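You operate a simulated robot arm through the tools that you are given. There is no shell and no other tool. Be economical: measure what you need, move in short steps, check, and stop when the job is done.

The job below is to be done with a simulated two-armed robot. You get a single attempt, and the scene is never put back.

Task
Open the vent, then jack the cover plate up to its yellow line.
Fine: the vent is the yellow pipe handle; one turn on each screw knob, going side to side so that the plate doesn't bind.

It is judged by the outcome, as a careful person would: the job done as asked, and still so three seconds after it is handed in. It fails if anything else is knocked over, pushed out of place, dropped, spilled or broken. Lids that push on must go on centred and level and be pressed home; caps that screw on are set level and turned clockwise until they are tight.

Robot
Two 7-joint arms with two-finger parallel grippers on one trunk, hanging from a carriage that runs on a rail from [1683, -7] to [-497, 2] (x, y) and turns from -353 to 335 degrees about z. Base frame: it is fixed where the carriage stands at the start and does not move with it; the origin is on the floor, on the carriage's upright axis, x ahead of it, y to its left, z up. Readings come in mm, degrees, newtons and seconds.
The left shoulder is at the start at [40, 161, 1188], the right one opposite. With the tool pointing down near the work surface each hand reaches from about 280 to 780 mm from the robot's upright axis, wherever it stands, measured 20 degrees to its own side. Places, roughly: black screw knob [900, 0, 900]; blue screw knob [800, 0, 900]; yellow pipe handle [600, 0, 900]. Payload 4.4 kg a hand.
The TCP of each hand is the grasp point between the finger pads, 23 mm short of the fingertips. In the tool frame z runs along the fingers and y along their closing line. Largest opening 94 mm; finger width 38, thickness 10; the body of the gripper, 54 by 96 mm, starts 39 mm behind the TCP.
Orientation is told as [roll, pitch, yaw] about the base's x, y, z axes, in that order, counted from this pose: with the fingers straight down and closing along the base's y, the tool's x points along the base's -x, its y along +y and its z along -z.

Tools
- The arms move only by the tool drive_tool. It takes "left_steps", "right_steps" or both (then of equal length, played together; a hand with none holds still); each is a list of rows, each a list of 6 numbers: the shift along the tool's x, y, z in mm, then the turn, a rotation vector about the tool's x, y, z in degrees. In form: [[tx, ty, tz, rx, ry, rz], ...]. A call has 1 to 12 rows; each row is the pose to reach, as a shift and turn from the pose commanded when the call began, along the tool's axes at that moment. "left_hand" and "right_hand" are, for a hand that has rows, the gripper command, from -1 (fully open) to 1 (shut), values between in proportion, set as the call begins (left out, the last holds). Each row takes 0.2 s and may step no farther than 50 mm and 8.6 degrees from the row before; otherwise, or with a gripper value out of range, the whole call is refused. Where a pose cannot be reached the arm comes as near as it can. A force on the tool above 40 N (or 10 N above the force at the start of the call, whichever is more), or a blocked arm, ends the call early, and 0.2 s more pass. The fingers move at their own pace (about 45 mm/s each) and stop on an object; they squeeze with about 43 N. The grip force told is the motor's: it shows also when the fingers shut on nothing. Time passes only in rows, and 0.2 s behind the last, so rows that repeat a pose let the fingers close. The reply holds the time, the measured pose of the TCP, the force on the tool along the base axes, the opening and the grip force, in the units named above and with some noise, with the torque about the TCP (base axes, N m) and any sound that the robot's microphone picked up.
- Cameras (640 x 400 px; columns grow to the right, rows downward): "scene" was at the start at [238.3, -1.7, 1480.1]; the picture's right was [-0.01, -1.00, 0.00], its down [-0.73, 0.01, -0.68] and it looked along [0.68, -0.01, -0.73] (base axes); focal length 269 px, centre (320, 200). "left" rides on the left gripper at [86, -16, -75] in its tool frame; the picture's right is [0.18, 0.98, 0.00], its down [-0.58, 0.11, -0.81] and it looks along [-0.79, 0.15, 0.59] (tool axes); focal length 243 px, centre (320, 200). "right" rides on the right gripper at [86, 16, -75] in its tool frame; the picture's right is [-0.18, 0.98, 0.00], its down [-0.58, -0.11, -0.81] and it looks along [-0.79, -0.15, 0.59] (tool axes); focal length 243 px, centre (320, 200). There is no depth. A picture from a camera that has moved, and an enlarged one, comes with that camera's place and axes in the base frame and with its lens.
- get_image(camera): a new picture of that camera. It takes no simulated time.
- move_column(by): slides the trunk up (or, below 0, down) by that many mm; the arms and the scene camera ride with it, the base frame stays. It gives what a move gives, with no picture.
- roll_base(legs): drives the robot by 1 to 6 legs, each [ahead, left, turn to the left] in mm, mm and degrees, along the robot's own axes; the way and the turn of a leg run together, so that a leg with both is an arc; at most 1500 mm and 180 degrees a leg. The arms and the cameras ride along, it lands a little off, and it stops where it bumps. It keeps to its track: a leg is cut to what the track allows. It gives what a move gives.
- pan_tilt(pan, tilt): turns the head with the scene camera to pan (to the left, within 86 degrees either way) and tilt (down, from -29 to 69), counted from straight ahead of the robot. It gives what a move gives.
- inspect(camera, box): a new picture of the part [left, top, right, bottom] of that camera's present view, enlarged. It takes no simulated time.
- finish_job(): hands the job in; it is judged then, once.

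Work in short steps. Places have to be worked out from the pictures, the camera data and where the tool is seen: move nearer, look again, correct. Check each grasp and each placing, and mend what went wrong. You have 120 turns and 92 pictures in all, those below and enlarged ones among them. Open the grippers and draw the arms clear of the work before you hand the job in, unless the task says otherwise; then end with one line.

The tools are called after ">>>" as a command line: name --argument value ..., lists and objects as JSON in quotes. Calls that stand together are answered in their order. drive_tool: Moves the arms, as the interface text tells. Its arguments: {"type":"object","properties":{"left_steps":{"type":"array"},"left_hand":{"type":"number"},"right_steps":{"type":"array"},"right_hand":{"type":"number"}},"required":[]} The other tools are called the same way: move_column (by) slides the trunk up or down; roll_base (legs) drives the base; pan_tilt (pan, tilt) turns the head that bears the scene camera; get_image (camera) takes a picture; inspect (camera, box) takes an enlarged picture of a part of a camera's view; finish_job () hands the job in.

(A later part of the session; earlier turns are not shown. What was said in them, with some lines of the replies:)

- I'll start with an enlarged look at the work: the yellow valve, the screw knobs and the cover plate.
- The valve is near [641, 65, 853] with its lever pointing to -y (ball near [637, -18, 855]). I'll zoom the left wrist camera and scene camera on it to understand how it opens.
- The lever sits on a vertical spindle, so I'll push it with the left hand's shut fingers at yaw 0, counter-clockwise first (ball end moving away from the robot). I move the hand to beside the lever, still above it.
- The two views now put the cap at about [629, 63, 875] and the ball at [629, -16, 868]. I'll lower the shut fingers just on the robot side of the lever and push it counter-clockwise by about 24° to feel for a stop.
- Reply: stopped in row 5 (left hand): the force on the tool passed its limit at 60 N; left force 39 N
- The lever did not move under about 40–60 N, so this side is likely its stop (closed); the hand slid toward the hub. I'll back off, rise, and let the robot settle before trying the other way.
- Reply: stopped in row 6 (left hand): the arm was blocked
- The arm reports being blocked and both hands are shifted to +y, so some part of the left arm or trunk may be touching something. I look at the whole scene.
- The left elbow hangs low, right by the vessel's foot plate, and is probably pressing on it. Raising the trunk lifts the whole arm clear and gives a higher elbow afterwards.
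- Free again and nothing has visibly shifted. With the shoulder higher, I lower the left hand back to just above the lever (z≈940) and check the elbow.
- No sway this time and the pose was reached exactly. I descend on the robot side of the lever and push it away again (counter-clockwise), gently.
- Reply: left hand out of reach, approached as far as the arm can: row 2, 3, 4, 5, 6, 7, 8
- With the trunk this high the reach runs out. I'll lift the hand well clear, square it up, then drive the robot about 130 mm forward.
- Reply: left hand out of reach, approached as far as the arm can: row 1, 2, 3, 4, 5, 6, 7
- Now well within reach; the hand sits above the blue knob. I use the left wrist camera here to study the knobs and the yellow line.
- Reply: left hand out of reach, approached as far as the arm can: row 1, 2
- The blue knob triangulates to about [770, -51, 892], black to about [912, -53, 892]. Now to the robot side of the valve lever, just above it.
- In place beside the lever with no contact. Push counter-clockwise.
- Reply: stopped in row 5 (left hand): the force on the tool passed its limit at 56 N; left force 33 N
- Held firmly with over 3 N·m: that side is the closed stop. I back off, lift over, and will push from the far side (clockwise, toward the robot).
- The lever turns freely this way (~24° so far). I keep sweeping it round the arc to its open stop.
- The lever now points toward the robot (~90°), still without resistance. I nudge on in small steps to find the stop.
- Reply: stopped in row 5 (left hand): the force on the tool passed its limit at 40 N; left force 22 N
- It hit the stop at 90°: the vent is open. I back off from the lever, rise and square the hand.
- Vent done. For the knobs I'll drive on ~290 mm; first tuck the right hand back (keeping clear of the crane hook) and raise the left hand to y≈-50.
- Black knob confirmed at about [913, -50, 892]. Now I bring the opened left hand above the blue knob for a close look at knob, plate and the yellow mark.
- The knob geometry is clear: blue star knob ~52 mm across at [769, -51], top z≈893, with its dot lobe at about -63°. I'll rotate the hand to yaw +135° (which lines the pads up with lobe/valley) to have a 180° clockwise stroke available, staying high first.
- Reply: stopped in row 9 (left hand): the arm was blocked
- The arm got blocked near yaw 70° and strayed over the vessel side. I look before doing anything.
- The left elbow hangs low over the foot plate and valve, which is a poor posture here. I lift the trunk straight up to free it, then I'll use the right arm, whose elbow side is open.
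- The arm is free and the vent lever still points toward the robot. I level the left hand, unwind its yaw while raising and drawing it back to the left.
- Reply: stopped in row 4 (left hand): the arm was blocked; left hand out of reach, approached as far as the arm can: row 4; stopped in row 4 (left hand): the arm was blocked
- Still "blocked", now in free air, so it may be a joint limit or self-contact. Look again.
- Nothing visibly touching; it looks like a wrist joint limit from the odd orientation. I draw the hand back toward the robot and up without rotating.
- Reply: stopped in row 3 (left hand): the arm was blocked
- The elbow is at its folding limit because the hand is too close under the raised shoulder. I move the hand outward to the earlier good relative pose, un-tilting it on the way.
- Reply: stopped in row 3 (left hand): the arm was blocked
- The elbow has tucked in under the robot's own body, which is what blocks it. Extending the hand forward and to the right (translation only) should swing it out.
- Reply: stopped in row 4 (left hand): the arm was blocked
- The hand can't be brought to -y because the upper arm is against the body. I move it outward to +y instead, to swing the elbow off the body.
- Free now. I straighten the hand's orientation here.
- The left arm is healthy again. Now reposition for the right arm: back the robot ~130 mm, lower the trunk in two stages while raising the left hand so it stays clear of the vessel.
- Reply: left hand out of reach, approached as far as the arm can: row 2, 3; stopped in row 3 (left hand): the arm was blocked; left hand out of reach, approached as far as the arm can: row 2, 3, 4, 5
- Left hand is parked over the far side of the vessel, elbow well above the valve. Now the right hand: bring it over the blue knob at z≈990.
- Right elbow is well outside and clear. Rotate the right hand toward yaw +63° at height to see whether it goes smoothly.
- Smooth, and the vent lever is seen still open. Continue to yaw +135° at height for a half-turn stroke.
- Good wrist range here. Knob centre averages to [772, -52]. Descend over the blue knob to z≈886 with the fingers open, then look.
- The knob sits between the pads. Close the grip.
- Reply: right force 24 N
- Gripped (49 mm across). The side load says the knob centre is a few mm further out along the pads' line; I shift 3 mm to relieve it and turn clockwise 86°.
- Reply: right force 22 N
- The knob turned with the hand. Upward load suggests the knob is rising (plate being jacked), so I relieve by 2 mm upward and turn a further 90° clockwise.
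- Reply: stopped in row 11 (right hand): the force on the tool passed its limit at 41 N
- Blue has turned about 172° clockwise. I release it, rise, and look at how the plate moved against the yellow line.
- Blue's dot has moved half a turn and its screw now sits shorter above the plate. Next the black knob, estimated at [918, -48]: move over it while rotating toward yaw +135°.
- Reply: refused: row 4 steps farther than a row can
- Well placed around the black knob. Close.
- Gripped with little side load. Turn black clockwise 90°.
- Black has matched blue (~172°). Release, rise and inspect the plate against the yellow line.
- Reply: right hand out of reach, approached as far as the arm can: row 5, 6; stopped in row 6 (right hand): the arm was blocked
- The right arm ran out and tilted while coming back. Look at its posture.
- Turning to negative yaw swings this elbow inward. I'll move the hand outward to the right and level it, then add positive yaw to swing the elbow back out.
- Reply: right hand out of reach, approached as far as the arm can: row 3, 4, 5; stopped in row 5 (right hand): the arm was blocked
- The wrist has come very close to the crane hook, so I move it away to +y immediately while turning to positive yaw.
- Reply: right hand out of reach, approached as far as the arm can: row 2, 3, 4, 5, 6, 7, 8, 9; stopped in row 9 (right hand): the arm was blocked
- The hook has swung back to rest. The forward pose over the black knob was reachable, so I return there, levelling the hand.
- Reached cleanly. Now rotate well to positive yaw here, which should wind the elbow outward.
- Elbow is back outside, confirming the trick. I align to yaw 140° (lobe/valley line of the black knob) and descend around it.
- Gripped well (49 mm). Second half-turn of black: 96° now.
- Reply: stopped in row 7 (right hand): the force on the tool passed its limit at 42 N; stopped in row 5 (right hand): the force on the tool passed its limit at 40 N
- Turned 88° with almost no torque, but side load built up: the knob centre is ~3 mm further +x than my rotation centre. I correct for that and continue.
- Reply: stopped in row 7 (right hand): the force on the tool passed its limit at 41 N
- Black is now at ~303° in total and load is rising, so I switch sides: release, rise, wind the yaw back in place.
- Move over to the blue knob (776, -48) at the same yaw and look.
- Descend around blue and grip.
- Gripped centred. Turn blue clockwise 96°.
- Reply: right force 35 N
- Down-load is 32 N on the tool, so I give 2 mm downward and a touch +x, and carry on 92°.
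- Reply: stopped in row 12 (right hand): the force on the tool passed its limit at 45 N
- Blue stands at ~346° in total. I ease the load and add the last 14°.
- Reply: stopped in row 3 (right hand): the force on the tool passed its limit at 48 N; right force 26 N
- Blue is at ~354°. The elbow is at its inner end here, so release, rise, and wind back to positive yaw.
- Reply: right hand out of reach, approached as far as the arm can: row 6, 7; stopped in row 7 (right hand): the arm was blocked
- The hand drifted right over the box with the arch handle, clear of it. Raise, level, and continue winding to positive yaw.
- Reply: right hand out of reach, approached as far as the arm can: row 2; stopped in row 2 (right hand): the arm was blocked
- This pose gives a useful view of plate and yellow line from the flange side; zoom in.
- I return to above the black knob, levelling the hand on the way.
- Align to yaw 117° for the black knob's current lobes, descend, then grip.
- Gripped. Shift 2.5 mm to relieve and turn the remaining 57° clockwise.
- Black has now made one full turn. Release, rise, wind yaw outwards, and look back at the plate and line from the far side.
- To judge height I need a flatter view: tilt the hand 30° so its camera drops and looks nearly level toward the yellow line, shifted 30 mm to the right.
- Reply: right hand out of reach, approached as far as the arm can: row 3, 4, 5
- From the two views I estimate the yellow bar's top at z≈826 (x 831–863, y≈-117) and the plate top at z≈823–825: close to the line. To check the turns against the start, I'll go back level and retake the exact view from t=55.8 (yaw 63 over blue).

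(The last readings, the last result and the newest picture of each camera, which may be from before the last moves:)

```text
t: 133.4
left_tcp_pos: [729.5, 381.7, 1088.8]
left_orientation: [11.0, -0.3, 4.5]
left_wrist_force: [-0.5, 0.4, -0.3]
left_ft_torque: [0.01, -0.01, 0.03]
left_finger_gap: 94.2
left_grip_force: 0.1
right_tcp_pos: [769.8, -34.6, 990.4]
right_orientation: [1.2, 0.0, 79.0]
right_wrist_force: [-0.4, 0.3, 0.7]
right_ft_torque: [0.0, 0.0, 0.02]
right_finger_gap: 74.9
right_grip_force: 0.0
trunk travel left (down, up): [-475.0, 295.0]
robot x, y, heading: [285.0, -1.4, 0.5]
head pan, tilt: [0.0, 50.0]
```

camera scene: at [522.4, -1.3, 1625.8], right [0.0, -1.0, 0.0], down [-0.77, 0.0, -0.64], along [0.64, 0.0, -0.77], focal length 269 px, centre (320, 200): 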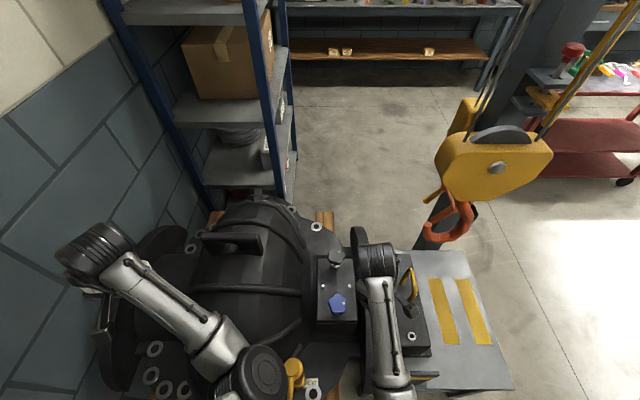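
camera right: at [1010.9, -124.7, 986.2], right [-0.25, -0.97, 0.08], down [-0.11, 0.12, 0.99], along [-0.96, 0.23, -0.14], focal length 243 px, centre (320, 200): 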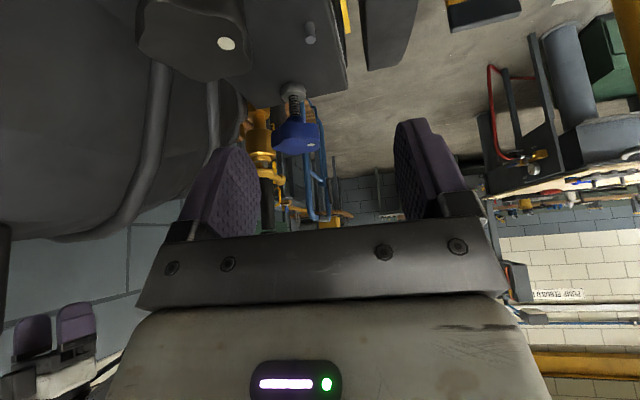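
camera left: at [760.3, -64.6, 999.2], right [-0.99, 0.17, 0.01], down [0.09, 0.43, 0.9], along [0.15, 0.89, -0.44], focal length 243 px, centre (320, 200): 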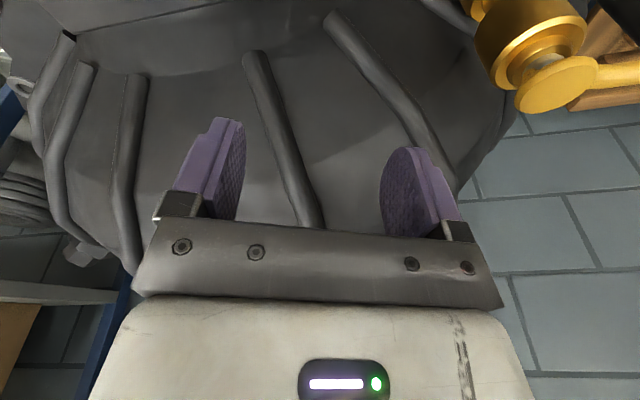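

>>> drive_tool --right_steps '[[8, -2, -1, 1.2, 0, 8], [15.6, -3.3, -1, 1.2, 0, 15.8], [15.6, -3.3, -1, 1.2, 0, 15.8]]'

>>> get_image --camera "right"

```text
t: 134.2
left_tcp_pos: [729.5, 381.6, 1088.7]
left_orientation: [11.0, -0.1, 4.5]
left_wrist_force: [-0.4, 0.3, 0.6]
left_ft_torque: [0.01, -0.01, 0.0]
left_finger_gap: 94.1
left_grip_force: 0.0
right_tcp_pos: [769.5, -49.7, 991.6]
right_orientation: [0.0, 0.1, 63.2]
right_wrist_force: [0.0, 0.3, 0.1]
right_ft_torque: [0.0, 0.02, -0.01]
right_finger_gap: 75.1
right_grip_force: 0.1
trunk travel left (down, up): [-475.0, 295.0]
robot x, y, heading: [286.2, 2.3, 0.3]
head pan, tilt: [0.0, 50.0]
```

```text
15 pictures are left
camera right: at [717.0, -119.6, 1067.2], right [-0.79, 0.61, 0.0], down [0.36, 0.47, 0.81], along [0.49, 0.64, -0.59], focal length 243 px, centre (320, 200)
```

right: 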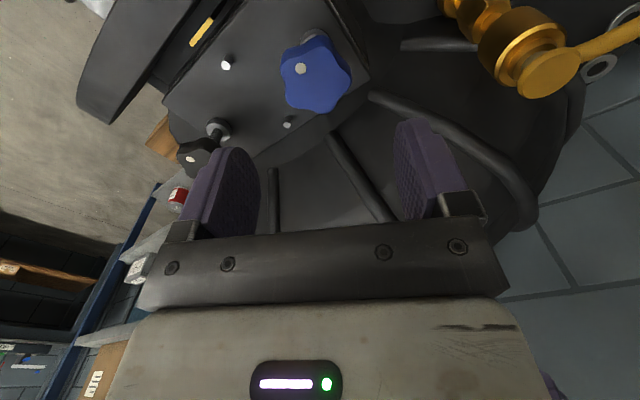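

Both dots are back where they started: one full turn on each. Zoom on the plate edge and yellow line.

>>> inspect --camera "right" --box '[150, 0, 270, 100]'

```text
4.00 times, centred on (210, 50) of right
camera zoom: at [717.0, -119.6, 1067.2], right [-0.79, 0.61, 0.0], down [0.36, 0.47, 0.81], along [0.49, 0.64, -0.59], focal length 970 px, centre (760, 800)
```

zoom: 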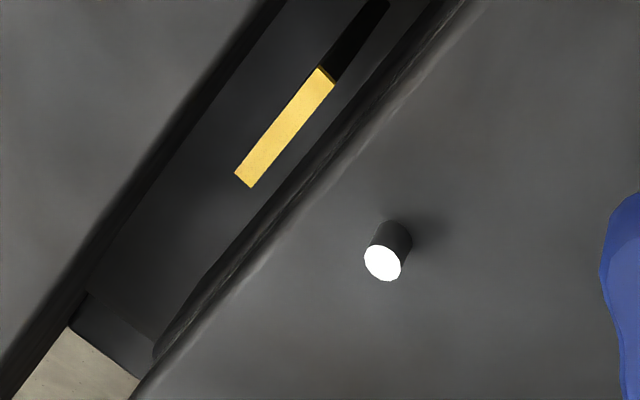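

Triangulated from the two flat views: yellow bar top z≈827.6 (bar ~3 mm thick), plate top ≈825–826, so the plate is at its line, and the vent lever still points to its open stop. I open the gripper and lift everything clear with the trunk.

>>> drive_tool --right_hand -1 --right_steps '[[0, 0, -15, 0, 0, 0], [0, 0, -30, 0, 0, 0], [0, 0, -30, 0, 0, 0]]'

>>> move_column --by 250

>>> get_image --camera "scene"

>>> get_image --camera "right"

```text
t: 135.0
left_tcp_pos: [729.6, 381.3, 1087.9]
left_orientation: [11.0, -0.2, 4.4]
left_wrist_force: [-0.4, 0.0, 0.0]
left_ft_torque: [0.02, -0.04, -0.04]
left_finger_gap: 94.1
left_grip_force: 0.0
right_tcp_pos: [770.0, -49.2, 1022.1]
right_orientation: [0.0, 0.2, 63.2]
right_wrist_force: [-0.3, -0.1, 0.6]
right_ft_torque: [0.04, -0.01, 0.01]
right_finger_gap: 94.0
right_grip_force: 0.1
trunk travel left (down, up): [-475.0, 295.0]
robot x, y, heading: [284.3, 0.3, 0.2]
head pan, tilt: [0.0, 50.0]
```

```text
t: 137.6
left_tcp_pos: [729.4, 380.1, 1338.4]
left_orientation: [11.1, -0.2, 4.5]
left_wrist_force: [0.4, 0.7, -0.4]
left_ft_torque: [0.0, 0.04, 0.03]
left_finger_gap: 94.1
left_grip_force: 0.1
right_tcp_pos: [770.6, -48.9, 1271.6]
right_orientation: [-0.1, 0.1, 63.3]
right_wrist_force: [-0.1, 0.1, 0.1]
right_ft_torque: [0.0, 0.02, -0.01]
right_finger_gap: 94.2
right_grip_force: 0.1
trunk travel left (down, up): [-725.0, 45.0]
robot x, y, heading: [287.3, -1.1, 0.0]
head pan, tilt: [0.0, 50.0]
```

```text
13 pictures are left
camera scene: at [522.4, -1.5, 1875.7], right [0.0, -1.0, 0.0], down [-0.77, 0.0, -0.64], along [0.64, 0.0, -0.77], focal length 269 px, centre (320, 200)
```

scene: 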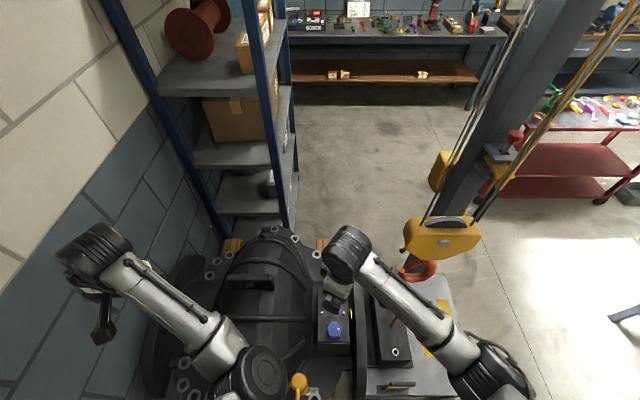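

```text
12 pictures are left
camera right: at [717.6, -119.5, 1347.3], right [-0.79, 0.61, 0.0], down [0.36, 0.47, 0.81], along [0.49, 0.64, -0.59], focal length 243 px, centre (320, 200)
```

right: 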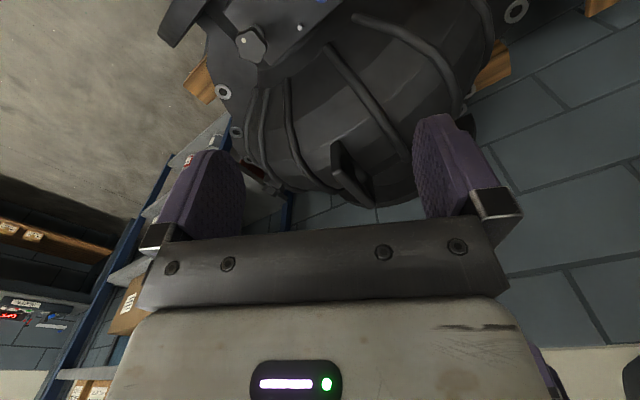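

>>> inspect --camera "scene" --box '[280, 280, 400, 400]'

```text
3.33 times, centred on (340, 340) of scene
camera zoom: at [522.4, -1.5, 1875.7], right [0.0, -1.0, 0.0], down [-0.77, 0.0, -0.64], along [0.64, 0.0, -0.77], focal length 898 px, centre (253, -267)
```

zoom: 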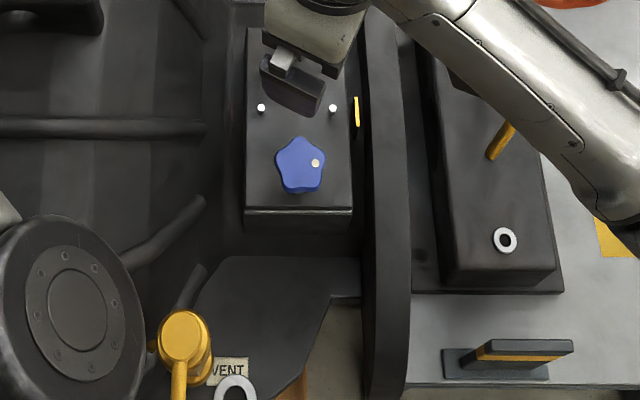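

The vent lever points to its open stop, the plate is raised and level, everything else is in place, and both hands are open and clear. Hand in.

>>> finish_job

```text
The job is handed in.
```

The vent is open at its stop. Both screw knobs have had one full clockwise turn, alternating sides, and I judge the plate to be at its yellow line, to within a couple of millimetres as measured from the pictures. While I repositioned the right arm, its wrist came right up to the crane hook and may have nudged it; the hook swung slightly and settled back to where it was.
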